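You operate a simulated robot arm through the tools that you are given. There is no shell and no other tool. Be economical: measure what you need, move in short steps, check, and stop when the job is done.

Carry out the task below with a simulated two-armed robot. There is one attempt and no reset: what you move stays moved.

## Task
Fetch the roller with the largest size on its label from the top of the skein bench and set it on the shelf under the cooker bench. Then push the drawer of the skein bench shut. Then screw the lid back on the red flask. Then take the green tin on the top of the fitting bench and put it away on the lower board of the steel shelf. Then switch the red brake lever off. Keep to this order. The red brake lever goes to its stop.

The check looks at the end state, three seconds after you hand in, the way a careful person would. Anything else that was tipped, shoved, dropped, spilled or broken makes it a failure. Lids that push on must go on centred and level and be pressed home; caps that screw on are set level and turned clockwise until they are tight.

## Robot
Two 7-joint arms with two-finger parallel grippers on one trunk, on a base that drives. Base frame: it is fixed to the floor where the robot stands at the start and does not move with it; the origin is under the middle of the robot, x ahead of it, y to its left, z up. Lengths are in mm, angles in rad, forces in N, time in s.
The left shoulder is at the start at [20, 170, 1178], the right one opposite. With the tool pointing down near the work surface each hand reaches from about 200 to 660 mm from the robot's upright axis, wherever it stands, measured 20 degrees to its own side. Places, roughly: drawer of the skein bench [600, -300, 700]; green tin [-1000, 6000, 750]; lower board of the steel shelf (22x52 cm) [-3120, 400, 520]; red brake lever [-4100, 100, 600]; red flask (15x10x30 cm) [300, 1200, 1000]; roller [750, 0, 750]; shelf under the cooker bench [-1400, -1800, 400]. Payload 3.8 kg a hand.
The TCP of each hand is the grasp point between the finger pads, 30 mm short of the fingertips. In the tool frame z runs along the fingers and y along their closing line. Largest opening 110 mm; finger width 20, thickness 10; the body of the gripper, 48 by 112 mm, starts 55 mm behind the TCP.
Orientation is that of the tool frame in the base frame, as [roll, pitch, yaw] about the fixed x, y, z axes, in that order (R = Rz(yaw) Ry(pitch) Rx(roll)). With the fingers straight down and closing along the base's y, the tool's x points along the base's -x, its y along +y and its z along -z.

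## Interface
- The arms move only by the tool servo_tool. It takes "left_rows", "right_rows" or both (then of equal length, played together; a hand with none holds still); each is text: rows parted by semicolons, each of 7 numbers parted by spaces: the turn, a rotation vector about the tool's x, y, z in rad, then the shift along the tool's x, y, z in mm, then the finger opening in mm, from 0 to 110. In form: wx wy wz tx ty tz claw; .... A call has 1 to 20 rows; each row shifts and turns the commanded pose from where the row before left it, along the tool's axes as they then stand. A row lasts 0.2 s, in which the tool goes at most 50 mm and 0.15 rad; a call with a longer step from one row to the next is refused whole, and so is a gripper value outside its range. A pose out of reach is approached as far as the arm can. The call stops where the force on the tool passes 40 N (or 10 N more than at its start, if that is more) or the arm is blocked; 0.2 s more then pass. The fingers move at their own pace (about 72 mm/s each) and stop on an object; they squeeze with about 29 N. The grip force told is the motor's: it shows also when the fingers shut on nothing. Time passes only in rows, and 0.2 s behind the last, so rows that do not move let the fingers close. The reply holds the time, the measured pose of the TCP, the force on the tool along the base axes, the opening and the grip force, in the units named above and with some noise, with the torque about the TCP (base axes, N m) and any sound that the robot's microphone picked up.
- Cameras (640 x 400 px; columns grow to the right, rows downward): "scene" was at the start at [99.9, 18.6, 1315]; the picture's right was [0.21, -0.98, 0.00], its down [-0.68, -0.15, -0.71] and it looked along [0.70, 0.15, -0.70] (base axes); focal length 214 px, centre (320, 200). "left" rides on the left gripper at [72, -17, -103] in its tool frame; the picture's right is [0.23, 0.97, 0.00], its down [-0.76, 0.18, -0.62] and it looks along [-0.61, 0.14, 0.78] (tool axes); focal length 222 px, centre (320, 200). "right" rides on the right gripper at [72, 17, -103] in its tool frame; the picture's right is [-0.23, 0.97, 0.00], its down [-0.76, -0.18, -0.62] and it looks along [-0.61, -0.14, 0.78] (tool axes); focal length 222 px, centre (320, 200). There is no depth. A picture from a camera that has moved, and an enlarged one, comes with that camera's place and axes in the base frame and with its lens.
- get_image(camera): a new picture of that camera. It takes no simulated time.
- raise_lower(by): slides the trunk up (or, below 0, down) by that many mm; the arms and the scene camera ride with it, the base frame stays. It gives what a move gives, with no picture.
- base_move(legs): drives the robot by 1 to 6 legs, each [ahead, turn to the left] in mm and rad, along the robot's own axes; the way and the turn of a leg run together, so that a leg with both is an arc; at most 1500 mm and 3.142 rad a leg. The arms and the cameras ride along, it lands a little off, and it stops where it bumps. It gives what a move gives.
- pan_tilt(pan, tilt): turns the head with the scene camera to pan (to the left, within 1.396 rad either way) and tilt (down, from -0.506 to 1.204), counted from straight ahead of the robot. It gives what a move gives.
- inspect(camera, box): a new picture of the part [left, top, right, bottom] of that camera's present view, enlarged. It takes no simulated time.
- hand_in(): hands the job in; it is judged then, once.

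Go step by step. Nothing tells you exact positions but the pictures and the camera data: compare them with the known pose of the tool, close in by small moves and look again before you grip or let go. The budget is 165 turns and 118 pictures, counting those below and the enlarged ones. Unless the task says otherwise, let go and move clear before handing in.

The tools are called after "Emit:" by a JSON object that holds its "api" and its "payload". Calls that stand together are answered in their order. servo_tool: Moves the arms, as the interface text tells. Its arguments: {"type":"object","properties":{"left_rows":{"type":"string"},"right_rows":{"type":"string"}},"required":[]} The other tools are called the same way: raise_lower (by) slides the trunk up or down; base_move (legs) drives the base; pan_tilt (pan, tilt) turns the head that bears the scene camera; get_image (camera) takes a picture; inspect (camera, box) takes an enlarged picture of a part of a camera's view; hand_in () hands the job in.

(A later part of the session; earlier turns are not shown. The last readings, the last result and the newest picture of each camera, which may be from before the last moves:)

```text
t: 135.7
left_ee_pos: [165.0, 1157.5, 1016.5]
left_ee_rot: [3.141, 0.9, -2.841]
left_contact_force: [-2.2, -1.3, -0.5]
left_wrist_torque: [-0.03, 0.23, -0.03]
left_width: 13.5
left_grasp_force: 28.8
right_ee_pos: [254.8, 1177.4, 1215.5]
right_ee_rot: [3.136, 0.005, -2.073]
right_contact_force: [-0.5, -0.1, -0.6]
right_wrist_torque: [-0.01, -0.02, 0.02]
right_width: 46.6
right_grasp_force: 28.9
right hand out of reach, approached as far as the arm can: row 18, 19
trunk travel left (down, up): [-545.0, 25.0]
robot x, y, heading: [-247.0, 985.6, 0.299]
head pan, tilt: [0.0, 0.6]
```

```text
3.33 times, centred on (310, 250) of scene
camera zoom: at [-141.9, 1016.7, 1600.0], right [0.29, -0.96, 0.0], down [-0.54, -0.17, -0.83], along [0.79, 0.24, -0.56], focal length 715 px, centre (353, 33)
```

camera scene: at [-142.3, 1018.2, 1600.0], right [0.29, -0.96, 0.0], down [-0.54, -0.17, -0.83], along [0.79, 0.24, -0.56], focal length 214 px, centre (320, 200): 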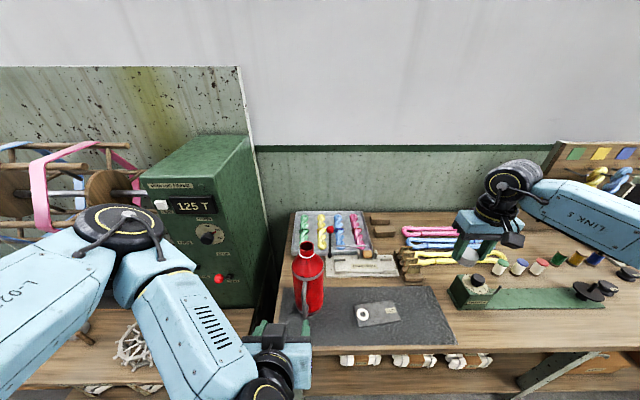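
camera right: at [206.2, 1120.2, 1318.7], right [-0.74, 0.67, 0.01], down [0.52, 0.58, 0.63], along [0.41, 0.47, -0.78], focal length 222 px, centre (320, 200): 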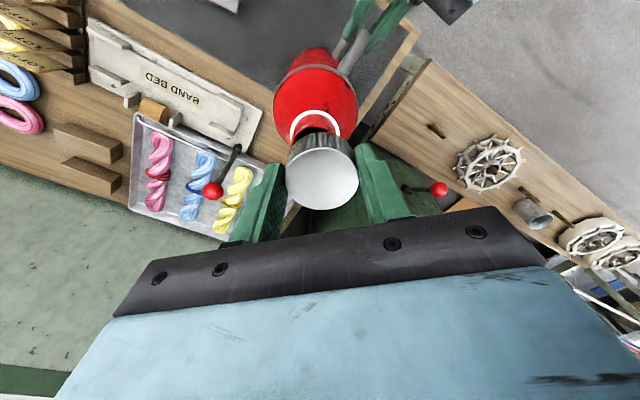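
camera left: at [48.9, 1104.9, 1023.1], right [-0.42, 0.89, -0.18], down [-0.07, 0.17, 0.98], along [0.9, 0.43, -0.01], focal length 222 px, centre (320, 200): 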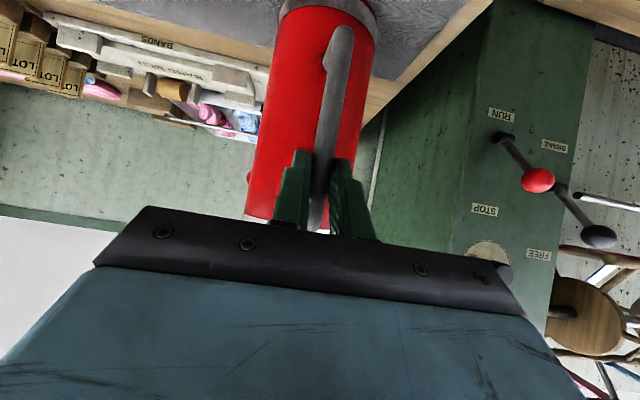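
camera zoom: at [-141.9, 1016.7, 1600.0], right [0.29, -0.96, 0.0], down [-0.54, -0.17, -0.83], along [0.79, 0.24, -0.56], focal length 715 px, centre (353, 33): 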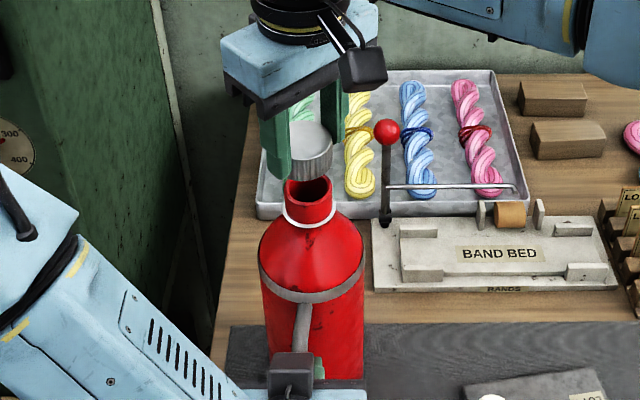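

The lid is over the mouth. I'll zoom in to measure the residual offset before lowering.

Emit:
{"api": "inspect", "payload": {"camera": "scene", "box": [280, 215, 336, 257]}}

Emit:
{"api": "inspect", "payload": {"camera": "right", "box": [250, 80, 400, 220]}}

```text
9.52 times, centred on (308, 236) of scene
camera zoom: at [-141.9, 1016.7, 1600.0], right [0.29, -0.96, 0.0], down [-0.54, -0.17, -0.83], along [0.79, 0.24, -0.56], focal length 2043 px, centre (434, -143)
```

zoom: 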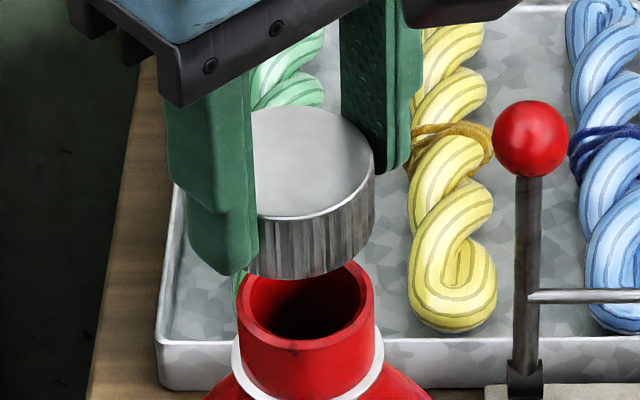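

```text
2.86 times, centred on (325, 150) of right
camera zoom: at [206.2, 1120.2, 1318.7], right [-0.74, 0.67, 0.01], down [0.52, 0.58, 0.63], along [0.41, 0.47, -0.78], focal length 635 px, centre (306, 343)
```

zoom: 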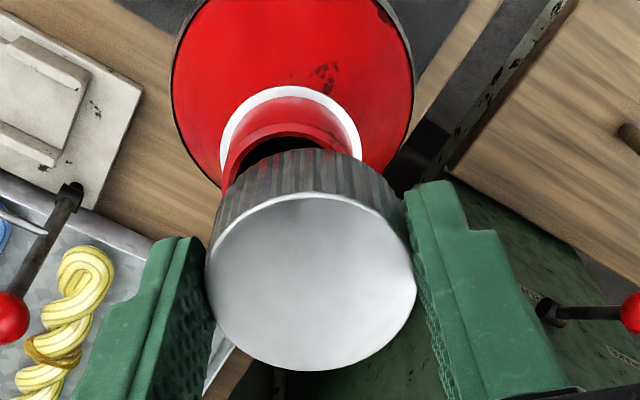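

The lid measures 22 mm high and sits about 3 mm off-axis, toward the finger side. I'll correct by (+2.5, -2.7) and lower to just above the rim.

Emit:
{"api": "servo_tool", "payload": {"right_rows": "0 0 0 1.2 -3.5 0 20; 0 0 0 0 0 10 20; 0 0 0 0 0 10 20; 0 0 0 0 0 8 20; 0 0 0 0 0 0 20"}}

Emit:
{"api": "inspect", "payload": {"camera": "scene", "box": [280, 215, 336, 257]}}

Emit:
{"api": "inspect", "payload": {"camera": "right", "box": [250, 80, 400, 220]}}

```text
t: 136.9
left_ee_pos: [165.4, 1157.6, 1016.1]
left_ee_rot: [3.141, 0.9, -2.843]
left_contact_force: [-1.8, -1.2, -0.3]
left_wrist_torque: [0.02, 0.19, -0.01]
left_width: 13.7
left_grasp_force: 28.8
right_ee_pos: [257.6, 1174.3, 1187.9]
right_ee_rot: [3.137, 0.006, -2.073]
right_contact_force: [-0.5, -0.3, -0.1]
right_wrist_torque: [0.02, -0.04, 0.01]
right_width: 46.5
right_grasp_force: 29.1
trunk travel left (down, up): [-545.0, 25.0]
robot x, y, heading: [-247.4, 983.8, 0.297]
head pan, tilt: [0.0, 0.6]
```

```text
9.52 times, centred on (308, 236) of scene
camera zoom: at [-141.9, 1016.7, 1600.0], right [0.29, -0.96, 0.0], down [-0.54, -0.17, -0.83], along [0.79, 0.24, -0.56], focal length 2043 px, centre (434, -143)
```

zoom: 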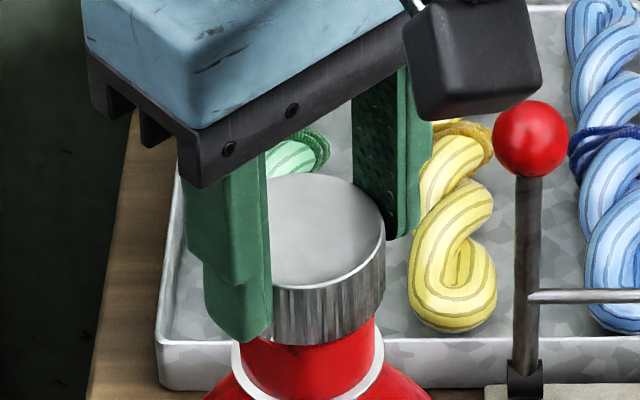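

```text
2.86 times, centred on (325, 150) of right
camera zoom: at [208.6, 1118.1, 1290.3], right [-0.74, 0.67, 0.01], down [0.52, 0.58, 0.63], along [0.42, 0.47, -0.78], focal length 635 px, centre (306, 343)
```

zoom: 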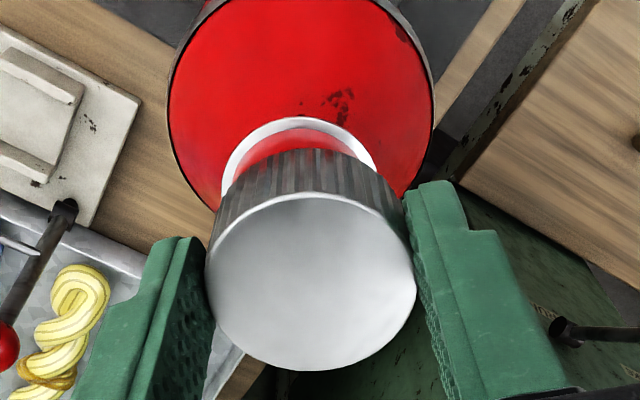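

Lateral alignment looks right and the depth is maybe 2 mm short. I'll nudge 2 mm forward and lower slowly, watching force.

Emit:
{"api": "servo_tool", "payload": {"right_rows": "0 0 0 -1 -1.7 0 20; 0 0 0 0 0 2 20; 0 0 0 0 0 2 20; 0 0 0 0 0 2 20; 0 0 0 0 0 2 20; 0 0 0 0 0 0 20"}}

Emit:
{"api": "inspect", "payload": {"camera": "scene", "box": [280, 215, 336, 257]}}

```text
t: 138.3
left_ee_pos: [164.8, 1157.3, 1016.4]
left_ee_rot: [3.141, 0.901, -2.844]
left_contact_force: [-2.2, -1.6, 0.4]
left_wrist_torque: [0.02, 0.09, -0.04]
left_width: 13.7
left_grasp_force: 28.7
right_ee_pos: [258.7, 1175.1, 1179.9]
right_ee_rot: [3.136, 0.005, -2.072]
right_contact_force: [-0.2, -0.3, 0.1]
right_wrist_torque: [0.02, -0.01, -0.04]
right_width: 46.6
right_grasp_force: 28.8
trunk travel left (down, up): [-545.0, 25.0]
robot x, y, heading: [-244.3, 981.4, 0.303]
head pan, tilt: [0.0, 0.6]
```

```text
9.52 times, centred on (308, 236) of scene
camera zoom: at [-141.9, 1016.7, 1600.0], right [0.29, -0.96, 0.0], down [-0.54, -0.17, -0.83], along [0.79, 0.24, -0.56], focal length 2043 px, centre (434, -143)
```

zoom: 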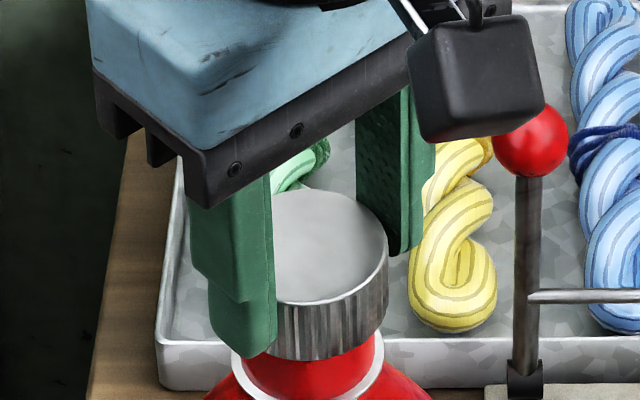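

Lid and ring are concentric in this view. Continuing down in small steps.

Emit:
{"api": "servo_tool", "payload": {"right_rows": "0 0 0 0 0 1.5 20; 0 0 0 0 0 1.5 20; 0 0 0 0 0 1.5 20; 0 0 0 0 0 1.5 20; 0 0 0 0 0 0 20"}}

Emit:
{"api": "inspect", "payload": {"camera": "right", "box": [250, 80, 400, 220]}}

```text
t: 139.5
left_ee_pos: [166.1, 1157.6, 1014.7]
left_ee_rot: [-3.141, 0.902, -2.843]
left_contact_force: [10.2, 2.0, -2.1]
left_wrist_torque: [-0.27, 0.61, -0.05]
left_width: 13.7
left_grasp_force: 29.0
right_ee_pos: [261.2, 1175.3, 1175.2]
right_ee_rot: [3.137, 0.009, -2.074]
right_contact_force: [-4.7, -3.3, 24.7]
right_wrist_torque: [0.06, -0.3, -0.04]
right_width: 46.4
right_grasp_force: 29.5
trunk travel left (down, up): [-545.0, 25.0]
robot x, y, heading: [-245.4, 981.9, 0.3]
head pan, tilt: [0.0, 0.6]
```

```text
2.86 times, centred on (325, 150) of right
camera zoom: at [210.5, 1117.8, 1278.2], right [-0.74, 0.67, 0.01], down [0.52, 0.58, 0.63], along [0.42, 0.47, -0.78], focal length 635 px, centre (306, 343)
```

zoom: 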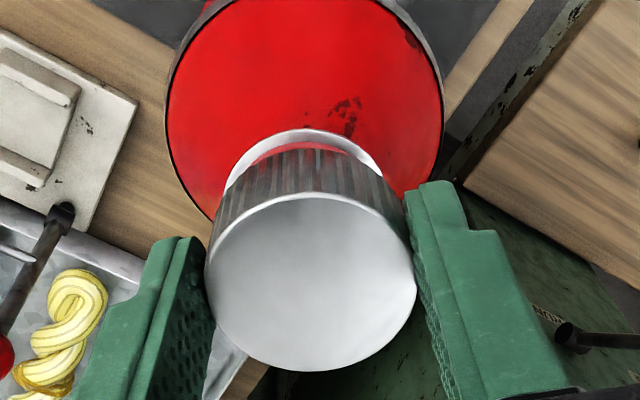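

Contact came early, at z 1175 with 25 N acting on the far side, so the lid is about 3 mm too near. I'll lift, shift 3 mm forward and try again.

Emit:
{"api": "servo_tool", "payload": {"right_rows": "0 0 0 0 0 -3 20; 0 0 0 0 0 -4 20; 0 0 0 -1.4 -2.6 0 20; 0 0 0 0 0 0 20; 0 0 0 0 0 2 20; 0 0 0 0 0 1.5 20; 0 0 0 0 0 1.5 20; 0 0 0 0 0 1.5 20; 0 0 0 0 0 0 20"}}

Emit:
{"api": "inspect", "payload": {"camera": "scene", "box": [280, 215, 336, 257]}}

```text
t: 141.5
left_ee_pos: [163.6, 1157.4, 1016.3]
left_ee_rot: [3.14, 0.901, -2.844]
left_contact_force: [6.4, 0.6, -0.2]
left_wrist_torque: [-0.08, 0.09, -0.07]
left_width: 13.9
left_grasp_force: 28.8
right_ee_pos: [262.5, 1174.5, 1175.6]
right_ee_rot: [3.136, 0.006, -2.073]
right_contact_force: [-3.1, -1.6, 16.5]
right_wrist_torque: [0.25, 0.05, 0.01]
right_width: 46.5
right_grasp_force: 29.4
trunk travel left (down, up): [-545.0, 25.0]
robot x, y, heading: [-242.6, 986.1, 0.298]
head pan, tilt: [0.0, 0.6]
```

```text
9.52 times, centred on (308, 236) of scene
camera zoom: at [-142.2, 1016.2, 1600.1], right [0.29, -0.96, 0.0], down [-0.54, -0.17, -0.83], along [0.79, 0.24, -0.56], focal length 2043 px, centre (434, -143)
```

zoom: 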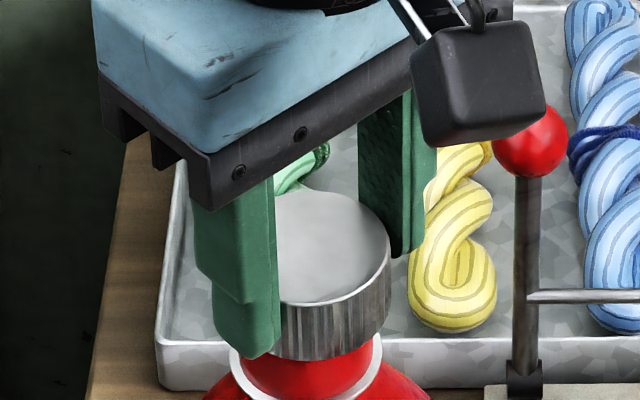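

Contact has moved to the +y side, so x is now good. I'll lift, shift 2 mm to +y and lower again.

Emit:
{"api": "servo_tool", "payload": {"right_rows": "0 0 0 0 0 -3 20; 0 0 0 0 0 -3 20; 0 0 0 -1.7 1 0 20; 0 0 0 0 0 0 20; 0 0 0 0 0 2 20; 0 0 0 0 0 1.5 20; 0 0 0 0 0 1.5 20; 0 0 0 0 0 1.2 20; 0 0 0 0 0 0 20"}}

```text
t: 143.5
left_ee_pos: [165.2, 1157.3, 1015.8]
left_ee_rot: [-3.141, 0.9, -2.844]
left_contact_force: [5.8, 1.3, -0.3]
left_wrist_torque: [-0.06, 0.17, -0.05]
left_width: 13.6
left_grasp_force: 28.9
right_ee_pos: [262.6, 1176.4, 1174.9]
right_ee_rot: [3.139, 0.007, -2.076]
right_contact_force: [-3.2, -3.1, 15.4]
right_wrist_torque: [-0.08, -0.31, -0.06]
right_width: 46.8
right_grasp_force: 29.4
trunk travel left (down, up): [-545.0, 25.0]
robot x, y, heading: [-241.8, 986.2, 0.305]
head pan, tilt: [0.0, 0.6]
```

Contact is back at the far (+x) side, so y is good. I'll shift another 2 mm forward.

Emit:
{"api": "servo_tool", "payload": {"right_rows": "0 0 0 0 0 -3 20; 0 0 0 0 0 -3 20; 0 0 0 -1 -1.8 0 20; 0 0 0 0 0 0 20; 0 0 0 0 0 2 20; 0 0 0 0 0 1.5 20; 0 0 0 0 0 1.5 20; 0 0 0 0 0 1.2 20; 0 0 0 0 0 0 20"}}

Emit:
{"api": "inspect", "payload": {"camera": "right", "box": [250, 80, 400, 220]}}

```text
t: 145.5
left_ee_pos: [164.6, 1156.3, 1015.5]
left_ee_rot: [3.141, 0.9, -2.844]
left_contact_force: [-2.3, -0.5, 0.9]
left_wrist_torque: [0.13, -0.2, -0.03]
left_width: 13.7
left_grasp_force: 28.8
right_ee_pos: [262.2, 1176.4, 1177.4]
right_ee_rot: [3.138, 0.005, -2.075]
right_contact_force: [0.0, -0.7, -0.1]
right_wrist_torque: [0.03, 0.02, 0.0]
right_width: 46.6
right_grasp_force: 28.7
right hand out of reach, approached as far as the arm can: row 6
trunk travel left (down, up): [-545.0, 25.0]
robot x, y, heading: [-242.9, 986.1, 0.299]
head pan, tilt: [0.0, 0.6]
```

```text
2.86 times, centred on (325, 150) of right
camera zoom: at [213.0, 1119.4, 1280.0], right [-0.74, 0.67, 0.01], down [0.52, 0.58, 0.63], along [0.42, 0.47, -0.78], focal length 635 px, centre (306, 343)
```

zoom: 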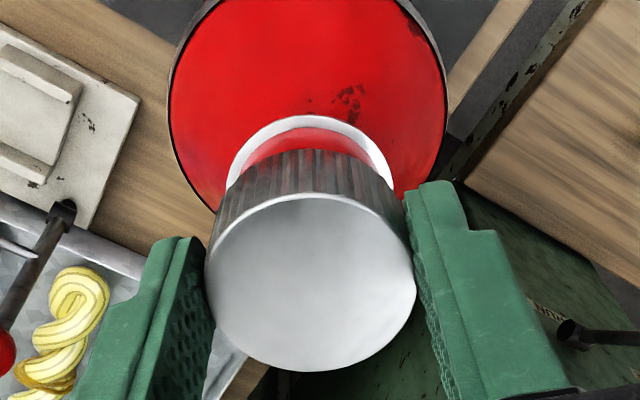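

The wrist had hit its counter-clockwise limit and blocked that shift. I'll unwind a little, make the forward shift, and press lightly.

Emit:
{"api": "servo_tool", "payload": {"right_rows": "0 0 0 0 0 -2 20; 0 0 0.13 0 0 0 20; 0 0 0 -1.1 -1.5 0 20; 0 0 0 0 0 0 20; 0 0 0 0 0 1.5 20; 0 0 0 0 0 1.5 20; 0 0 0 0 0 1.5 20; 0 0 0 0 0 1 20; 0 0 0 0 0 0 20"}}

```text
t: 147.5
left_ee_pos: [165.0, 1158.2, 1015.2]
left_ee_rot: [3.138, 0.9, -2.842]
left_contact_force: [5.4, 0.7, 0.9]
left_wrist_torque: [-0.05, 0.01, -0.04]
left_width: 13.7
left_grasp_force: 28.7
right_ee_pos: [264.7, 1176.5, 1175.2]
right_ee_rot: [3.135, 0.006, -2.203]
right_contact_force: [-2.3, -1.2, 21.4]
right_wrist_torque: [-0.01, 0.5, 0.03]
right_width: 46.7
right_grasp_force: 28.7
trunk travel left (down, up): [-545.0, 25.0]
robot x, y, heading: [-248.0, 980.1, 0.295]
head pan, tilt: [0.0, 0.6]
```

Contact has now flipped to the near side, so the centre is about 1 mm back. Adjusting.

Emit:
{"api": "servo_tool", "payload": {"right_rows": "0 0 0 0 0 -2 20; 0 0 0 0 0 -2 20; 0 0 0 0.6 0.8 0 20; 0 0 0 0 0 0 20; 0 0 0 0 0 1.5 20; 0 0 0 0 0 1.5 20; 0 0 0 0 0 1 20; 0 0 0 0 0 0 20"}}

```text
t: 149.3
left_ee_pos: [165.0, 1157.5, 1015.8]
left_ee_rot: [-3.141, 0.902, -2.841]
left_contact_force: [4.2, 1.6, -0.2]
left_wrist_torque: [-0.2, 0.56, -0.03]
left_width: 13.9
left_grasp_force: 28.8
right_ee_pos: [263.0, 1176.9, 1175.2]
right_ee_rot: [3.134, 0.008, -2.204]
right_contact_force: [-2.4, -2.9, 17.1]
right_wrist_torque: [0.21, 0.24, 0.04]
right_width: 46.4
right_grasp_force: 28.8
trunk travel left (down, up): [-545.0, 25.0]
robot x, y, heading: [-245.9, 983.2, 0.298]
head pan, tilt: [0.0, 0.6]
```

The load point wanders but the height stays at 1175.2, so the lid sits concentric on the thread start. I'll turn it clockwise about its own axis with a light downward feed.

Emit:
{"api": "servo_tool", "payload": {"right_rows": "0 0 0.13 0.1 0.47 0.2 20; 0 0 0.13 0.1 0.47 0.2 20; 0 0 0.13 0.1 0.47 0.2 20; 0 0 0.13 0.1 0.47 0.2 20; 0 0 0.13 0.1 0.47 0.2 20; 0 0 0.13 0.1 0.47 0.2 20; 0 0 0 0 0 0 20"}}

Emit:
{"api": "inspect", "payload": {"camera": "scene", "box": [280, 215, 336, 257]}}

```text
t: 150.9
left_ee_pos: [164.9, 1158.4, 1015.6]
left_ee_rot: [-3.14, 0.901, -2.844]
left_contact_force: [-3.7, -0.5, 3.1]
left_wrist_torque: [0.25, -0.15, -0.05]
left_width: 13.7
left_grasp_force: 28.9
right_ee_pos: [262.0, 1179.3, 1171.8]
right_ee_rot: [3.135, -0.001, -2.986]
right_contact_force: [0.8, 2.5, -0.2]
right_wrist_torque: [0.07, -0.03, 0.01]
right_width: 46.7
right_grasp_force: 28.6
trunk travel left (down, up): [-545.0, 25.0]
robot x, y, heading: [-243.1, 985.4, 0.293]
head pan, tilt: [0.0, 0.6]
```

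```text
9.52 times, centred on (308, 236) of scene
camera zoom: at [-142.5, 1016.8, 1600.1], right [0.29, -0.96, 0.0], down [-0.54, -0.17, -0.83], along [0.79, 0.24, -0.56], focal length 2043 px, centre (434, -143)
```

zoom: 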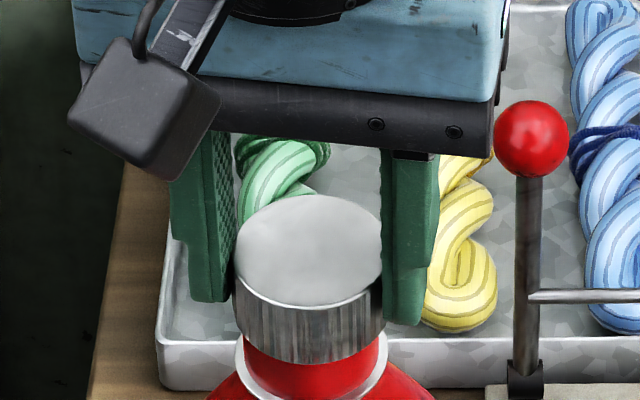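

The lid dropped about 3 mm and the load vanished, so it's engaging. I'll feed down gently to find contact again and keep turning.

Emit:
{"api": "servo_tool", "payload": {"right_rows": "0 0 0 0 0 1 20; 0 0 0 0 0 1 20; 0 0 0 0 0 1 20; 0 0 0 0 0 0 20"}}

```text
t: 151.9
left_ee_pos: [164.6, 1156.7, 1014.7]
left_ee_rot: [3.141, 0.901, -2.842]
left_contact_force: [-3.8, -1.2, 2.1]
left_wrist_torque: [0.37, -0.53, -0.02]
left_width: 13.7
left_grasp_force: 29.6
right_ee_pos: [262.0, 1179.5, 1170.0]
right_ee_rot: [3.134, -0.001, -2.984]
right_contact_force: [2.7, 4.1, 0.9]
right_wrist_torque: [0.15, -0.09, 0.0]
right_width: 46.3
right_grasp_force: 29.1
trunk travel left (down, up): [-545.0, 25.0]
robot x, y, heading: [-244.0, 986.6, 0.295]
head pan, tilt: [0.0, 0.6]
```

Descending freely with only small side loads. I'll keep turning clockwise.

Emit:
{"api": "servo_tool", "payload": {"right_rows": "0 0 0.13 0.1 0.47 0.3 20; 0 0 0.13 0.1 0.47 0.3 20; 0 0 0.13 0.1 0.47 0.3 20; 0 0 0.13 0.1 0.47 0.3 20; 0 0 0.13 0.1 0.47 0.3 20; 0 0 0.13 0.1 0.47 0.3 20; 0 0 0.13 0.1 0.47 0.3 20; 0 0 0.13 0.1 0.47 0.3 20; 0 0 0 0 0 0 20"}}

Emit:
{"api": "inspect", "payload": {"camera": "scene", "box": [280, 215, 336, 257]}}

```text
t: 153.9
left_ee_pos: [164.3, 1158.9, 1015.7]
left_ee_rot: [3.142, 0.9, -2.841]
left_contact_force: [-4.2, 1.7, 4.2]
left_wrist_torque: [0.42, -0.11, 0.12]
left_width: 13.8
left_grasp_force: 28.7
right_ee_pos: [261.0, 1182.6, 1166.7]
right_ee_rot: [3.141, -0.005, 2.257]
right_contact_force: [1.3, 1.8, -0.6]
right_wrist_torque: [0.07, -0.08, -0.02]
right_width: 46.6
right_grasp_force: 29.0
trunk travel left (down, up): [-545.0, 25.0]
robot x, y, heading: [-245.5, 985.3, 0.296]
head pan, tilt: [0.0, 0.6]
```

```text
9.52 times, centred on (308, 236) of scene
camera zoom: at [-142.4, 1017.1, 1600.0], right [0.29, -0.96, 0.0], down [-0.54, -0.17, -0.83], along [0.79, 0.24, -0.56], focal length 2043 px, centre (434, -143)
```

zoom: 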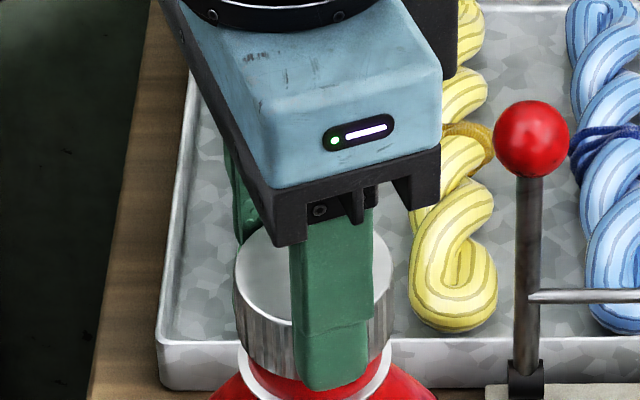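

The lid keeps going down, now z 1166.7. Another clockwise stretch.

Emit:
{"api": "servo_tool", "payload": {"right_rows": "0 0 0.13 0.1 0.47 0.3 20; 0 0 0.13 0.1 0.47 0.3 20; 0 0 0.13 0.1 0.47 0.3 20; 0 0 0.13 0.1 0.47 0.3 20; 0 0 0.13 0.1 0.47 0.3 20; 0 0 0.13 0.1 0.47 0.3 20; 0 0 0.13 0.1 0.47 0.3 20; 0 0 0.13 0.1 0.47 0.3 20; 0 0 0.13 0.1 0.47 0.3 20; 0 0 0.13 0.1 0.47 0.3 20; 0 0 0 0 0 0 20"}}

```text
t: 156.3
left_ee_pos: [163.3, 1157.6, 1014.8]
left_ee_rot: [3.141, 0.898, -2.842]
left_contact_force: [-12.6, 0.3, 2.2]
left_wrist_torque: [0.38, -0.13, 0.12]
left_width: 13.4
left_grasp_force: 29.0
right_ee_pos: [265.6, 1184.6, 1164.5]
right_ee_rot: [-3.136, -0.002, 0.955]
right_contact_force: [8.2, 1.1, 1.5]
right_wrist_torque: [0.03, -0.32, 0.08]
right_width: 46.2
right_grasp_force: 28.6
trunk travel left (down, up): [-545.0, 25.0]
robot x, y, heading: [-245.0, 982.9, 0.297]
head pan, tilt: [0.0, 0.6]
```

Half a turn is done and it's still loose (0.08 N·m), with an 8 N side load. I'll relieve the side load by about 1 mm and keep turning.

Emit:
{"api": "servo_tool", "payload": {"right_rows": "0 0 0 0.6 0.8 0 20; 0 0 0.13 0.1 0.47 0.2 20; 0 0 0.13 0.1 0.47 0.2 20; 0 0 0.13 0.1 0.47 0.2 20; 0 0 0.13 0.1 0.47 0.2 20; 0 0 0.13 0.1 0.47 0.2 20; 0 0 0.13 0.1 0.47 0.2 20; 0 0 0.13 0.1 0.47 0.2 20; 0 0 0.13 0.1 0.47 0.2 20; 0 0 0.13 0.1 0.47 0.2 20; 0 0 0.13 0.1 0.47 0.2 20; 0 0 0 0 0 0 20"}}

Emit:
{"api": "get_image", "payload": {"camera": "scene"}}

```text
t: 158.9
left_ee_pos: [165.5, 1157.5, 1015.5]
left_ee_rot: [3.141, 0.901, -2.843]
left_contact_force: [-0.6, -0.3, -0.5]
left_wrist_torque: [-0.2, 0.84, -0.01]
left_width: 13.3
left_grasp_force: 29.2
right_ee_pos: [270.5, 1180.3, 1161.4]
right_ee_rot: [-3.137, 0.005, -0.342]
right_contact_force: [-1.3, -0.2, -0.5]
right_wrist_torque: [-0.02, 0.0, 0.01]
right_width: 46.2
right_grasp_force: 29.0
trunk travel left (down, up): [-545.0, 25.0]
robot x, y, heading: [-246.8, 979.6, 0.294]
head pan, tilt: [0.0, 0.6]
```

```text
42 pictures are left
camera scene: at [-141.2, 1017.0, 1599.9], right [0.29, -0.96, 0.0], down [-0.54, -0.17, -0.82], along [0.79, 0.24, -0.57], focal length 214 px, centre (320, 200)
```

scene: 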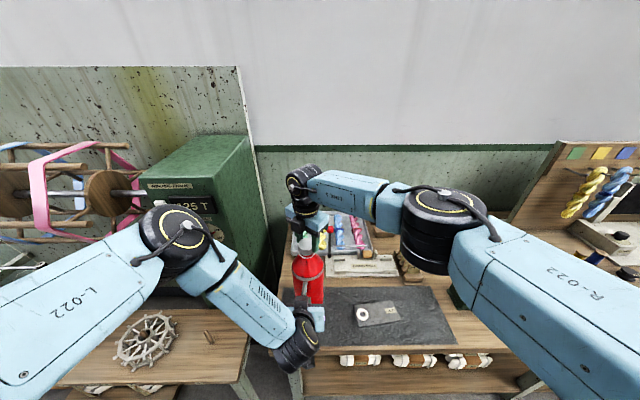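

Now z 1161.4 and still turning freely. Continuing clockwise, watching for torque.

Emit:
{"api": "servo_tool", "payload": {"right_rows": "0 0 0.13 0.1 0.47 0.2 20; 0 0 0.13 0.1 0.47 0.2 20; 0 0 0.13 0.1 0.47 0.2 20; 0 0 0.13 0.1 0.47 0.2 20; 0 0 0.13 0.1 0.47 0.2 20; 0 0 0.13 0.1 0.47 0.2 20; 0 0 0.13 0.1 0.47 0.2 20; 0 0 0.13 0.1 0.47 0.2 20; 0 0 0 0 0 0 20"}}

```text
t: 160.9
left_ee_pos: [166.5, 1158.3, 1014.0]
left_ee_rot: [3.142, 0.9, -2.843]
left_contact_force: [2.4, -0.3, 0.4]
left_wrist_torque: [-0.09, 0.36, -0.05]
left_width: 13.4
left_grasp_force: 29.4
right_ee_pos: [269.5, 1175.6, 1160.2]
right_ee_rot: [3.141, 0.006, -1.383]
right_contact_force: [0.3, 0.3, 0.3]
right_wrist_torque: [0.02, -0.02, -0.02]
right_width: 46.1
right_grasp_force: 29.7
trunk travel left (down, up): [-545.0, 25.0]
robot x, y, heading: [-246.2, 980.8, 0.298]
head pan, tilt: [0.0, 0.6]
```

Emit:
{"api": "servo_tool", "payload": {"right_rows": "0 0 0.13 0.1 0.47 0.2 20; 0 0 0.13 0.1 0.47 0.2 20; 0 0 0.13 0.1 0.47 0.2 20; 0 0 0.13 0.1 0.47 0.2 20; 0 0 0.13 0.1 0.47 0.2 20; 0 0 0.13 0.1 0.47 0.2 20; 0 0 0.13 0.1 0.47 0.2 20; 0 0 0 0 0 0 20"}}

Emit:
{"api": "inspect", "payload": {"camera": "scene", "box": [280, 215, 336, 257]}}

```text
t: 162.7
left_ee_pos: [167.3, 1157.5, 1016.7]
left_ee_rot: [3.14, 0.904, -2.843]
left_contact_force: [5.5, 2.7, 1.6]
left_wrist_torque: [0.16, 0.9, 0.0]
left_width: 13.7
left_grasp_force: 28.7
right_ee_pos: [259.2, 1181.2, 1158.5]
right_ee_rot: [3.132, 0.003, -2.1]
right_contact_force: [-5.5, -1.5, -10.5]
right_wrist_torque: [-0.49, -0.26, -0.01]
right_width: 46.5
right_grasp_force: 28.6
right hand out of reach, approached as far as the arm can: row 4, 5
trunk travel left (down, up): [-545.0, 25.0]
robot x, y, heading: [-245.8, 982.5, 0.297]
head pan, tilt: [0.0, 0.6]
```

```text
9.52 times, centred on (308, 236) of scene
camera zoom: at [-141.3, 1016.5, 1599.9], right [0.29, -0.96, 0.0], down [-0.54, -0.17, -0.82], along [0.79, 0.24, -0.57], focal length 2043 px, centre (434, -143)
```

zoom: 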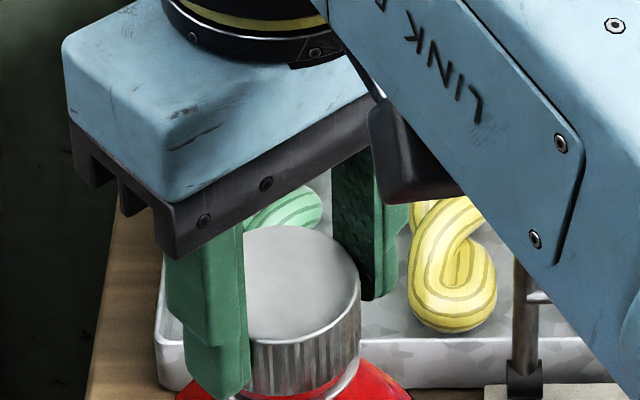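

The wrist reached its limit and dragged the lid a few millimetres off the flask's axis. I'll shift back first, then release.

Emit:
{"api": "servo_tool", "payload": {"right_rows": "0 0 0 0.9 -2.8 0.5 20; 0 0 0 0.9 -2.8 0.5 20; 0 0 0 0 0 0 20"}}

```text
t: 163.5
left_ee_pos: [168.1, 1158.2, 1017.3]
left_ee_rot: [-3.141, 0.906, -2.84]
left_contact_force: [13.0, 4.1, 8.4]
left_wrist_torque: [0.34, 0.48, -0.01]
left_width: 13.7
left_grasp_force: 29.1
right_ee_pos: [264.8, 1178.6, 1158.8]
right_ee_rot: [3.132, 0.01, -2.1]
right_contact_force: [-12.4, -2.7, -18.1]
right_wrist_torque: [-0.71, 0.6, 0.04]
right_width: 46.3
right_grasp_force: 29.2
trunk travel left (down, up): [-545.0, 25.0]
robot x, y, heading: [-248.4, 979.5, 0.299]
head pan, tilt: [0.0, 0.6]
```

Emit:
{"api": "servo_tool", "payload": {"right_rows": "0 0 0 0.8 1.3 1 20; 0 0 0 0.7 1.3 1 20; 0 0 0 0 0 0 20"}}

Emit:
{"api": "inspect", "payload": {"camera": "scene", "box": [230, 210, 390, 330]}}

```text
t: 164.3
left_ee_pos: [164.9, 1157.8, 1015.3]
left_ee_rot: [-3.14, 0.901, -2.843]
left_contact_force: [4.7, 1.2, 12.0]
left_wrist_torque: [0.51, -0.77, 0.04]
left_width: 13.4
left_grasp_force: 29.2
right_ee_pos: [261.5, 1179.0, 1157.1]
right_ee_rot: [3.136, 0.012, -2.099]
right_contact_force: [-3.1, -1.6, -17.5]
right_wrist_torque: [-0.59, -0.01, 0.03]
right_width: 46.4
right_grasp_force: 29.2
trunk travel left (down, up): [-545.0, 25.0]
robot x, y, heading: [-245.9, 982.0, 0.299]
head pan, tilt: [0.0, 0.6]
```

```text
3.33 times, centred on (310, 270) of scene
camera zoom: at [-141.1, 1017.0, 1600.0], right [0.29, -0.96, 0.0], down [-0.54, -0.17, -0.82], along [0.79, 0.24, -0.57], focal length 715 px, centre (353, -33)
```

zoom: 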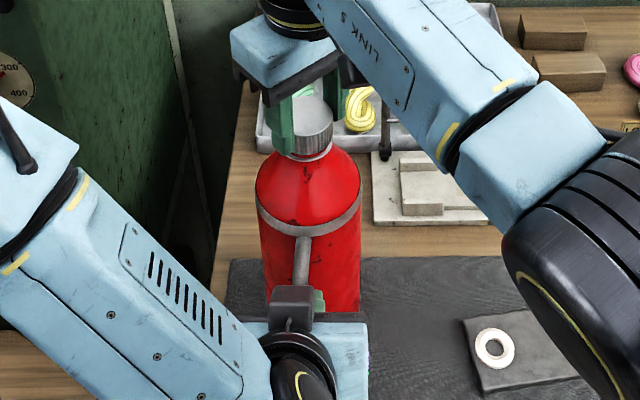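

The right hand is still pulling up about 17 N. I'll lower until that is relieved, then open.

Emit:
{"api": "servo_tool", "payload": {"right_rows": "0 0 0 0 0 1 20; 0 0 0 0 0 1 20; 0 0 0 0 0 1 20; 0 0 0 0 0 0 20"}}

```text
t: 165.3
left_ee_pos: [165.0, 1157.6, 1015.3]
left_ee_rot: [3.141, 0.9, -2.842]
left_contact_force: [10.9, 1.7, 4.2]
left_wrist_torque: [0.1, -0.23, 0.0]
left_width: 13.5
left_grasp_force: 29.2
right_ee_pos: [261.8, 1180.7, 1155.5]
right_ee_rot: [3.137, 0.016, -2.098]
right_contact_force: [-5.3, -2.1, 2.7]
right_wrist_torque: [-0.49, 0.09, -0.01]
right_width: 46.3
right_grasp_force: 29.2
trunk travel left (down, up): [-545.0, 25.0]
robot x, y, heading: [-246.0, 983.7, 0.299]
head pan, tilt: [0.0, 0.6]
```

Load relieved. I'll open, rise clear of the lid, and unwind the wrist for another bite.

Emit:
{"api": "servo_tool", "payload": {"right_rows": "0 0 0 0 0 0 60; 0 0 0 0 0 0 80; 0 0 0 0 0 0 90; 0 0 0 0 0 0 90; 0 0 0 0 0 -20 90; 0 0 0 0 0 -30 90; 0 0 0 0 0 0 90"}}

Emit:
{"api": "servo_tool", "payload": {"right_rows": "0 0 -0.14 0 0 0 90; 0 0 -0.14 0 0 0 90; 0 0 -0.14 0 0 0 90; 0 0 -0.14 0 0 0 90; 0 0 -0.14 0 0 0 90; 0 0 -0.14 0 0 0 90; 0 0 -0.14 0 0 0 90; 0 0 -0.14 0 0 0 90; 0 0 -0.14 0 0 0 90; 0 0 -0.14 0 0 0 90; 0 0 -0.14 0 0 0 90; 0 0 -0.14 0 0 0 90; 0 0 -0.14 0 0 0 90; 0 0 -0.14 0 0 0 90; 0 0 -0.14 0 0 0 90; 0 0 -0.14 0 0 0 90; 0 0 -0.14 0 0 0 90; 0 0 -0.14 0 0 0 90; 0 0 0 0 0 0 90"}}

Emit:
{"api": "inspect", "payload": {"camera": "scene", "box": [270, 210, 350, 270]}}

```text
t: 166.9
left_ee_pos: [165.1, 1157.4, 1015.2]
left_ee_rot: [3.14, 0.901, -2.842]
left_contact_force: [0.5, 0.8, 3.4]
left_wrist_torque: [0.14, -0.14, 0.08]
left_width: 13.6
left_grasp_force: 28.9
right_ee_pos: [260.7, 1179.2, 1206.3]
right_ee_rot: [3.137, 0.011, -2.098]
right_contact_force: [-0.3, -0.1, -0.7]
right_wrist_torque: [-0.06, 0.02, 0.0]
right_width: 90.2
right_grasp_force: 0.1
trunk travel left (down, up): [-545.0, 25.0]
robot x, y, heading: [-247.4, 981.7, 0.3]
head pan, tilt: [0.0, 0.6]
```

```text
t: 170.9
left_ee_pos: [165.1, 1157.2, 1015.6]
left_ee_rot: [3.141, 0.9, -2.843]
left_contact_force: [-1.8, 0.2, -2.1]
left_wrist_torque: [-0.16, 0.72, 0.02]
left_width: 13.5
left_grasp_force: 29.0
right_ee_pos: [261.1, 1178.9, 1205.7]
right_ee_rot: [-3.129, -0.007, 0.426]
right_contact_force: [0.5, -0.9, 0.5]
right_wrist_torque: [0.02, -0.01, 0.05]
right_width: 90.1
right_grasp_force: 0.1
trunk travel left (down, up): [-545.0, 25.0]
robot x, y, heading: [-244.1, 984.0, 0.297]
head pan, tilt: [0.0, 0.6]
```

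```text
6.67 times, centred on (310, 240) of scene
camera zoom: at [-141.7, 1016.8, 1600.0], right [0.29, -0.96, 0.0], down [-0.54, -0.17, -0.83], along [0.79, 0.24, -0.56], focal length 1430 px, centre (387, -67)
```

zoom: 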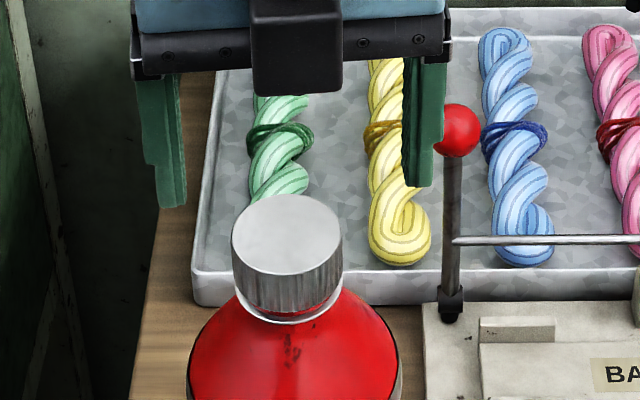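

The lid is on and nearly down to the ring. I'll check centring with the right camera before gripping again.

Emit:
{"api": "get_image", "payload": {"camera": "right"}}

```text
38 pictures are left
camera right: at [334.5, 1190.9, 1308.3], right [0.19, -0.98, -0.01], down [-0.77, -0.16, 0.62], along [-0.61, -0.11, -0.78], focal length 222 px, centre (320, 200)
```

right: 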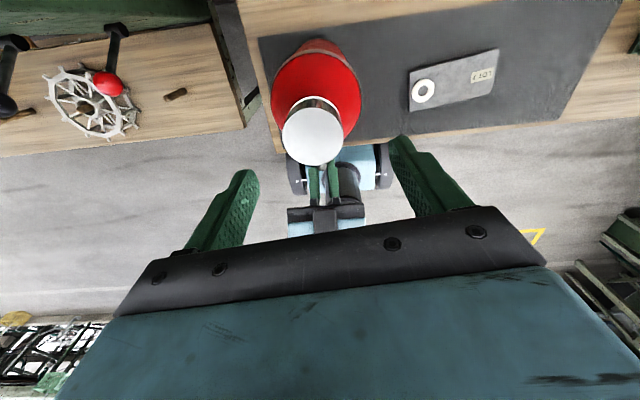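

The lid's top centre is at about (266.5, 1185.5, 1145). I'll centre over it, descend and re-grip.

Emit:
{"api": "servo_tool", "payload": {"right_rows": "0 0 0 7.6 -3.8 0 80; 0 0 0 0 0 20 80; 0 0 0 0 0 16 80; 0 0 0 0 0 9 80; 0 0 0 0 0 0 60; 0 0 0 0 0 0 45; 0 0 0 0 0 0 25; 0 0 0 0 0 0 20; 0 0 0 0 0 0 20"}}

```text
t: 172.9
left_ee_pos: [164.7, 1157.5, 1015.1]
left_ee_rot: [3.14, 0.9, -2.843]
left_contact_force: [-1.7, -0.4, -2.1]
left_wrist_torque: [0.01, 0.23, -0.06]
left_width: 13.7
left_grasp_force: 28.8
right_ee_pos: [264.8, 1185.8, 1159.8]
right_ee_rot: [-3.129, -0.007, 0.42]
right_contact_force: [1.4, 1.9, -0.4]
right_wrist_torque: [0.04, -0.05, 0.01]
right_width: 46.3
right_grasp_force: 29.2
trunk travel left (down, up): [-545.0, 25.0]
robot x, y, heading: [-243.7, 985.9, 0.299]
head pan, tilt: [0.0, 0.6]
```

Gripped squarely with almost no side load. Turning clockwise again.

Emit:
{"api": "servo_tool", "payload": {"right_rows": "0 0 0.13 0 0 0.2 20; 0 0 0.13 0 0 0.2 20; 0 0 0.13 0 0 0.2 20; 0 0 0.13 0 0 0.2 20; 0 0 0.13 0 0 0.2 20; 0 0 0.13 0 0 0.2 20; 0 0 0 0 0 0 20"}}

```text
t: 174.5
left_ee_pos: [164.7, 1157.8, 1016.1]
left_ee_rot: [3.141, 0.901, -2.843]
left_contact_force: [-0.7, 0.5, -2.1]
left_wrist_torque: [-0.11, 0.01, 0.16]
left_width: 13.6
left_grasp_force: 29.2
right_ee_pos: [268.2, 1185.0, 1158.9]
right_ee_rot: [-3.129, 0.004, -0.361]
right_contact_force: [3.8, -4.1, 2.3]
right_wrist_torque: [-0.59, -0.43, -0.03]
right_width: 46.2
right_grasp_force: 28.8
trunk travel left (down, up): [-545.0, 25.0]
robot x, y, heading: [-246.7, 988.7, 0.298]
head pan, tilt: [0.0, 0.6]
```

Emit:
{"api": "servo_tool", "payload": {"right_rows": "0 0 0.13 0 0 0.2 20; 0 0 0.13 0 0 0.2 20; 0 0 0.13 0 0 0.2 20; 0 0 0.13 0 0 0.2 20; 0 0 0.13 0 0 0.2 20; 0 0 0.13 0 0 0.2 20; 0 0 0.13 0 0 0.2 20; 0 0 0 0 0 0 20"}}

Emit:
{"api": "inspect", "payload": {"camera": "scene", "box": [270, 210, 350, 270]}}

```text
t: 176.3
left_ee_pos: [166.4, 1157.8, 1016.7]
left_ee_rot: [3.141, 0.904, -2.843]
left_contact_force: [16.1, 7.6, -6.2]
left_wrist_torque: [-0.4, 0.12, 0.04]
left_width: 13.7
left_grasp_force: 28.9
right_ee_pos: [266.1, 1185.1, 1158.8]
right_ee_rot: [-3.137, 0.014, -1.27]
right_contact_force: [-8.3, -8.1, 16.6]
right_wrist_torque: [-0.47, 0.24, 0.03]
right_width: 46.3
right_grasp_force: 29.2
trunk travel left (down, up): [-545.0, 25.0]
robot x, y, heading: [-246.0, 980.9, 0.293]
head pan, tilt: [0.0, 0.6]
```

```text
6.67 times, centred on (310, 240) of scene
camera zoom: at [-141.6, 1016.1, 1600.1], right [0.29, -0.96, 0.0], down [-0.54, -0.17, -0.83], along [0.79, 0.24, -0.56], focal length 1430 px, centre (387, -67)
```

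zoom: 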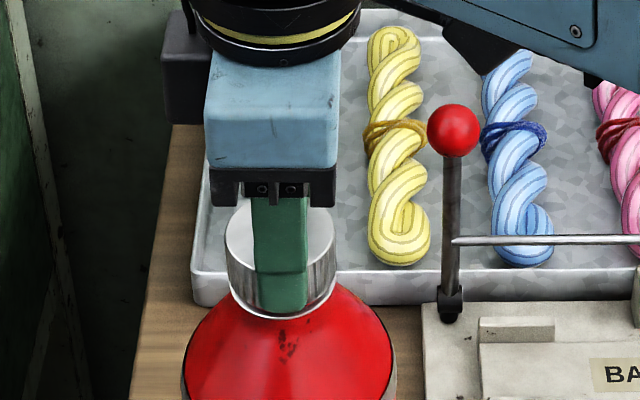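

There's no tightening torque yet, and the vertical load is just me over-feeding a fine thread. I'll relieve the side load, finish this stroke, then open and unwind almost a full turn.

Emit:
{"api": "servo_tool", "payload": {"right_rows": "0 0 0 1.3 2.5 -0.8 20; 0 0 0.13 0 0 0 20; 0 0 0.13 0 0 0 20; 0 0 0 0 0 0 20"}}

Emit:
{"api": "servo_tool", "payload": {"right_rows": "0 0 0 0 0 0 65; 0 0 0 0 0 0 90; 0 0 0 0 0 0 90; 0 0 0 0 0 -20 90; 0 0 -0.14 0 0 -20 90; 0 0 -0.14 0 0 0 90; 0 0 -0.14 0 0 0 90; 0 0 -0.14 0 0 0 90; 0 0 -0.14 0 0 0 90; 0 0 -0.14 0 0 0 90; 0 0 -0.14 0 0 0 90; 0 0 -0.14 0 0 0 90; 0 0 -0.14 0 0 0 90; 0 0 -0.14 0 0 0 90; 0 0 -0.14 0 0 0 90; 0 0 -0.14 0 0 0 90; 0 0 -0.14 0 0 0 90; 0 0 -0.14 0 0 0 90; 0 0 -0.14 0 0 0 90; 0 0 0 0 0 0 90"}}

Emit:
{"api": "servo_tool", "payload": {"right_rows": "0 0 -0.14 0 0 0 90; 0 0 -0.14 0 0 0 90; 0 0 -0.14 0 0 0 90; 0 0 -0.14 0 0 0 90; 0 0 -0.14 0 0 0 90; 0 0 -0.14 0 0 0 90; 0 0 -0.14 0 0 0 90; 0 0 -0.14 0 0 0 90; 0 0 -0.14 0 0 0 90; 0 0 -0.14 0 0 0 90; 0 0 -0.14 0 0 0 90; 0 0 -0.14 0 0 0 90; 0 0 -0.14 0 0 0 90; 0 0 -0.14 0 0 0 90; 0 0 -0.14 0 0 0 90; 0 0 -0.14 0 0 0 90; 0 0 -0.14 0 0 0 90; 0 0 0 0 0 0 90"}}

Emit:
{"api": "inspect", "payload": {"camera": "right", "box": [240, 60, 400, 200]}}

Emit:
{"api": "inspect", "payload": {"camera": "scene", "box": [250, 210, 370, 300]}}

```text
t: 177.3
left_ee_pos: [165.6, 1157.0, 1015.6]
left_ee_rot: [-3.139, 0.901, -2.843]
left_contact_force: [5.0, 2.0, 4.3]
left_wrist_torque: [0.33, -0.93, 0.05]
left_width: 13.7
left_grasp_force: 29.2
right_ee_pos: [264.9, 1183.4, 1158.6]
right_ee_rot: [-3.14, 0.013, -1.53]
right_contact_force: [0.0, -1.2, 1.3]
right_wrist_torque: [0.51, -0.27, -0.02]
right_width: 46.0
right_grasp_force: 29.1
trunk travel left (down, up): [-545.0, 25.0]
robot x, y, heading: [-245.4, 982.9, 0.302]
head pan, tilt: [0.0, 0.6]
```

```text
t: 181.5
left_ee_pos: [164.4, 1157.6, 1015.3]
left_ee_rot: [3.141, 0.9, -2.844]
left_contact_force: [-1.2, -0.9, 4.8]
left_wrist_torque: [-0.02, 0.05, -0.06]
left_width: 13.9
left_grasp_force: 28.7
right_ee_pos: [264.2, 1182.6, 1197.7]
right_ee_rot: [-3.132, -0.008, 0.572]
right_contact_force: [0.0, -0.8, 0.6]
right_wrist_torque: [-0.02, -0.02, 0.01]
right_width: 90.0
right_grasp_force: 0.0
trunk travel left (down, up): [-545.0, 25.0]
robot x, y, heading: [-245.3, 981.5, 0.298]
head pan, tilt: [0.0, 0.6]
```

```text
t: 185.3
left_ee_pos: [165.7, 1157.7, 1015.4]
left_ee_rot: [3.141, 0.9, -2.843]
left_contact_force: [-1.1, -1.2, 2.8]
left_wrist_torque: [-0.07, 0.24, -0.04]
left_width: 13.9
left_grasp_force: 28.7
right_ee_pos: [265.0, 1181.9, 1198.9]
right_ee_rot: [3.128, -0.003, 2.953]
right_contact_force: [-0.3, -0.3, 1.0]
right_wrist_torque: [-0.03, -0.01, 0.03]
right_width: 90.0
right_grasp_force: 0.1
trunk travel left (down, up): [-545.0, 25.0]
robot x, y, heading: [-242.8, 984.3, 0.302]
head pan, tilt: [0.0, 0.6]
```

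```text
2.86 times, centred on (320, 130) of right
camera zoom: at [196.6, 1211.1, 1301.9], right [0.41, 0.91, 0.01], down [0.71, -0.33, 0.62], along [0.57, -0.24, -0.78], focal length 635 px, centre (320, 400)
```

zoom: 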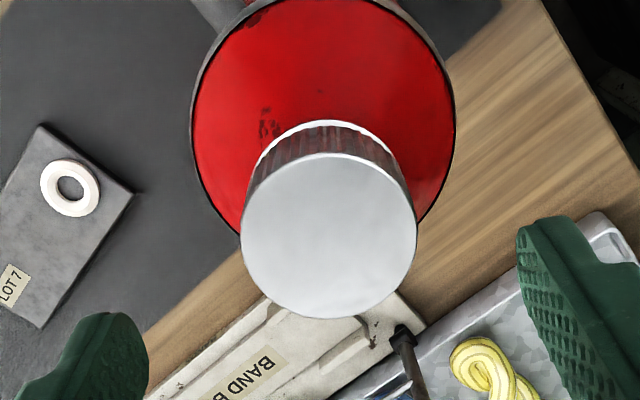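

```text
4.44 times, centred on (310, 255) of scene
camera zoom: at [-142.0, 1016.5, 1600.0], right [0.29, -0.96, 0.0], down [-0.54, -0.17, -0.83], along [0.79, 0.24, -0.56], focal length 953 px, centre (364, -44)
```

zoom: 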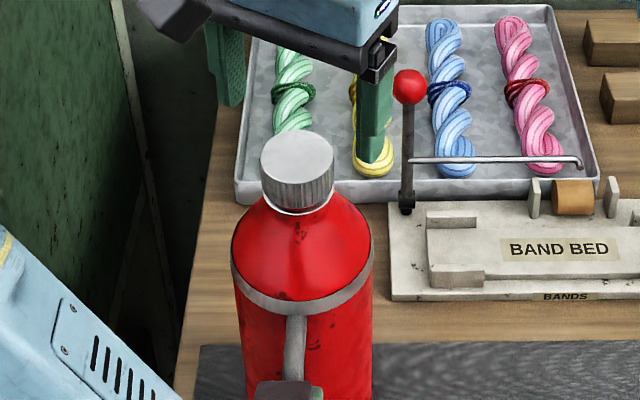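

The lid sits level and close to the ring, and the flask is upright. I'll re-centre by (2, 3.3) in the tool frame, re-grip, and turn a long stroke with a finer feed.

Emit:
{"api": "servo_tool", "payload": {"right_rows": "0 0 0 2 3.3 0 80; 0 0 0 0 0 20 80; 0 0 0 0 0 20 80; 0 0 0 0 0 0 80; 0 0 0 0 0 0 60; 0 0 0 0 0 0 45; 0 0 0 0 0 0 25; 0 0 0 0 0 0 20; 0 0 0.13 0 0 0.06 20; 0 0 0.13 0 0 0.06 20; 0 0 0.13 0 0 0.06 20; 0 0 0.13 0 0 0.06 20; 0 0 0.13 0 0 0.06 20; 0 0 0.13 0 0 0.06 20; 0 0 0.13 0 0 0.06 20; 0 0 0.13 0 0 0.06 20; 0 0 0.13 0 0 0.06 20; 0 0 0 0 0 0 20"}}

```text
t: 189.1
left_ee_pos: [165.4, 1156.9, 1015.9]
left_ee_rot: [-3.141, 0.901, -2.843]
left_contact_force: [-6.0, -1.8, 3.8]
left_wrist_torque: [0.34, -0.82, -0.05]
left_width: 13.6
left_grasp_force: 29.0
right_ee_pos: [264.2, 1187.5, 1157.9]
right_ee_rot: [3.136, -0.011, 1.776]
right_contact_force: [6.4, 2.0, 1.9]
right_wrist_torque: [-0.01, -0.62, 0.03]
right_width: 46.1
right_grasp_force: 29.1
trunk travel left (down, up): [-545.0, 25.0]
robot x, y, heading: [-243.3, 985.8, 0.295]
head pan, tilt: [0.0, 0.6]
```

Emit:
{"api": "servo_tool", "payload": {"right_rows": "0 0 0.13 -0.2 1 0.06 20; 0 0 0.13 0 0 0.06 20; 0 0 0.13 0 0 0.06 20; 0 0 0.13 0 0 0.06 20; 0 0 0.13 0 0 0.06 20; 0 0 0.13 0 0 0.06 20; 0 0 0.13 0 0 0.06 20; 0 0 0.13 0 0 0.06 20; 0 0 0.13 0 0 0.06 20; 0 0 0.13 0 0 0.06 20; 0 0 0.13 0 0 0.06 20; 0 0 0.13 0 0 0.06 20; 0 0 0.13 0 0 0.06 20; 0 0 0 0 0 0 20"}}

```text
t: 192.1
left_ee_pos: [164.3, 1158.8, 1014.7]
left_ee_rot: [3.141, 0.899, -2.843]
left_contact_force: [-6.3, 7.4, -1.4]
left_wrist_torque: [-0.32, 0.55, 0.27]
left_width: 13.6
left_grasp_force: 28.9
right_ee_pos: [263.6, 1187.6, 1157.0]
right_ee_rot: [-3.129, -0.003, 0.089]
right_contact_force: [3.2, -7.2, 4.1]
right_wrist_torque: [-0.55, 0.0, 0.69]
right_width: 46.5
right_grasp_force: 29.1
trunk travel left (down, up): [-545.0, 25.0]
robot x, y, heading: [-243.5, 984.2, 0.295]
head pan, tilt: [0.0, 0.6]
```

Torque has risen to 0.69 N·m, so it's tightening. A few more small clockwise steps to bring it fully tight.

Emit:
{"api": "servo_tool", "payload": {"right_rows": "0 0 0.06 0 0 0 20; 0 0 0.06 0 0 0 20; 0 0 0.06 0 0 0 20; 0 0 0 0 0 0 20"}}

```text
t: 193.1
left_ee_pos: [166.0, 1158.5, 1015.7]
left_ee_rot: [3.14, 0.902, -2.845]
left_contact_force: [-2.2, 7.1, -3.8]
left_wrist_torque: [-0.16, 0.15, 0.13]
left_width: 13.3
left_grasp_force: 29.2
right_ee_pos: [264.3, 1187.4, 1156.2]
right_ee_rot: [-3.127, 0.001, -0.093]
right_contact_force: [2.0, -5.9, 0.4]
right_wrist_torque: [-0.22, -0.07, 0.53]
right_width: 46.3
right_grasp_force: 28.9
trunk travel left (down, up): [-545.0, 25.0]
robot x, y, heading: [-244.5, 983.9, 0.3]
head pan, tilt: [0.0, 0.6]
```

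Emit:
{"api": "servo_tool", "payload": {"right_rows": "0 0 0.08 0 0 0 20; 0 0 0.08 0 0 0 20; 0 0 0.08 0 0 0 20; 0 0 0.08 0 0 0 20; 0 0 0 0 0 0 20"}}

Emit:
{"api": "inspect", "payload": {"camera": "scene", "box": [250, 210, 370, 300]}}

```text
t: 194.3
left_ee_pos: [164.5, 1157.7, 1015.2]
left_ee_rot: [-3.141, 0.902, -2.844]
left_contact_force: [1.0, 8.3, -2.1]
left_wrist_torque: [-0.21, 0.26, 0.21]
left_width: 13.7
left_grasp_force: 28.9
right_ee_pos: [265.0, 1188.6, 1156.1]
right_ee_rot: [-3.13, 0.004, -0.413]
right_contact_force: [0.0, -8.0, -0.1]
right_wrist_torque: [-0.37, 0.01, 0.5]
right_width: 46.1
right_grasp_force: 28.6
trunk travel left (down, up): [-545.0, 25.0]
robot x, y, heading: [-243.7, 980.6, 0.302]
head pan, tilt: [0.0, 0.6]
```

```text
4.44 times, centred on (310, 255) of scene
camera zoom: at [-141.5, 1016.9, 1600.0], right [0.29, -0.96, 0.0], down [-0.54, -0.17, -0.82], along [0.79, 0.24, -0.57], focal length 953 px, centre (364, -44)
```

zoom: 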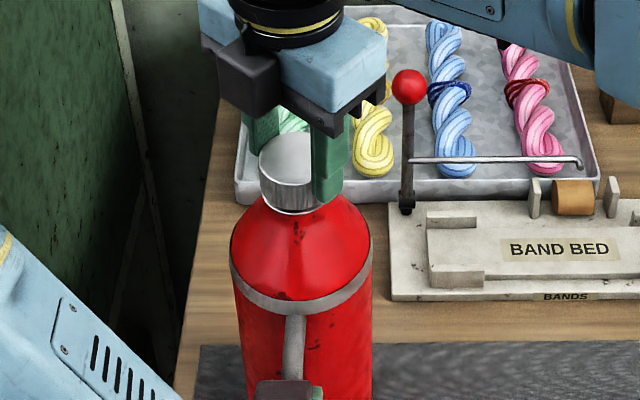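

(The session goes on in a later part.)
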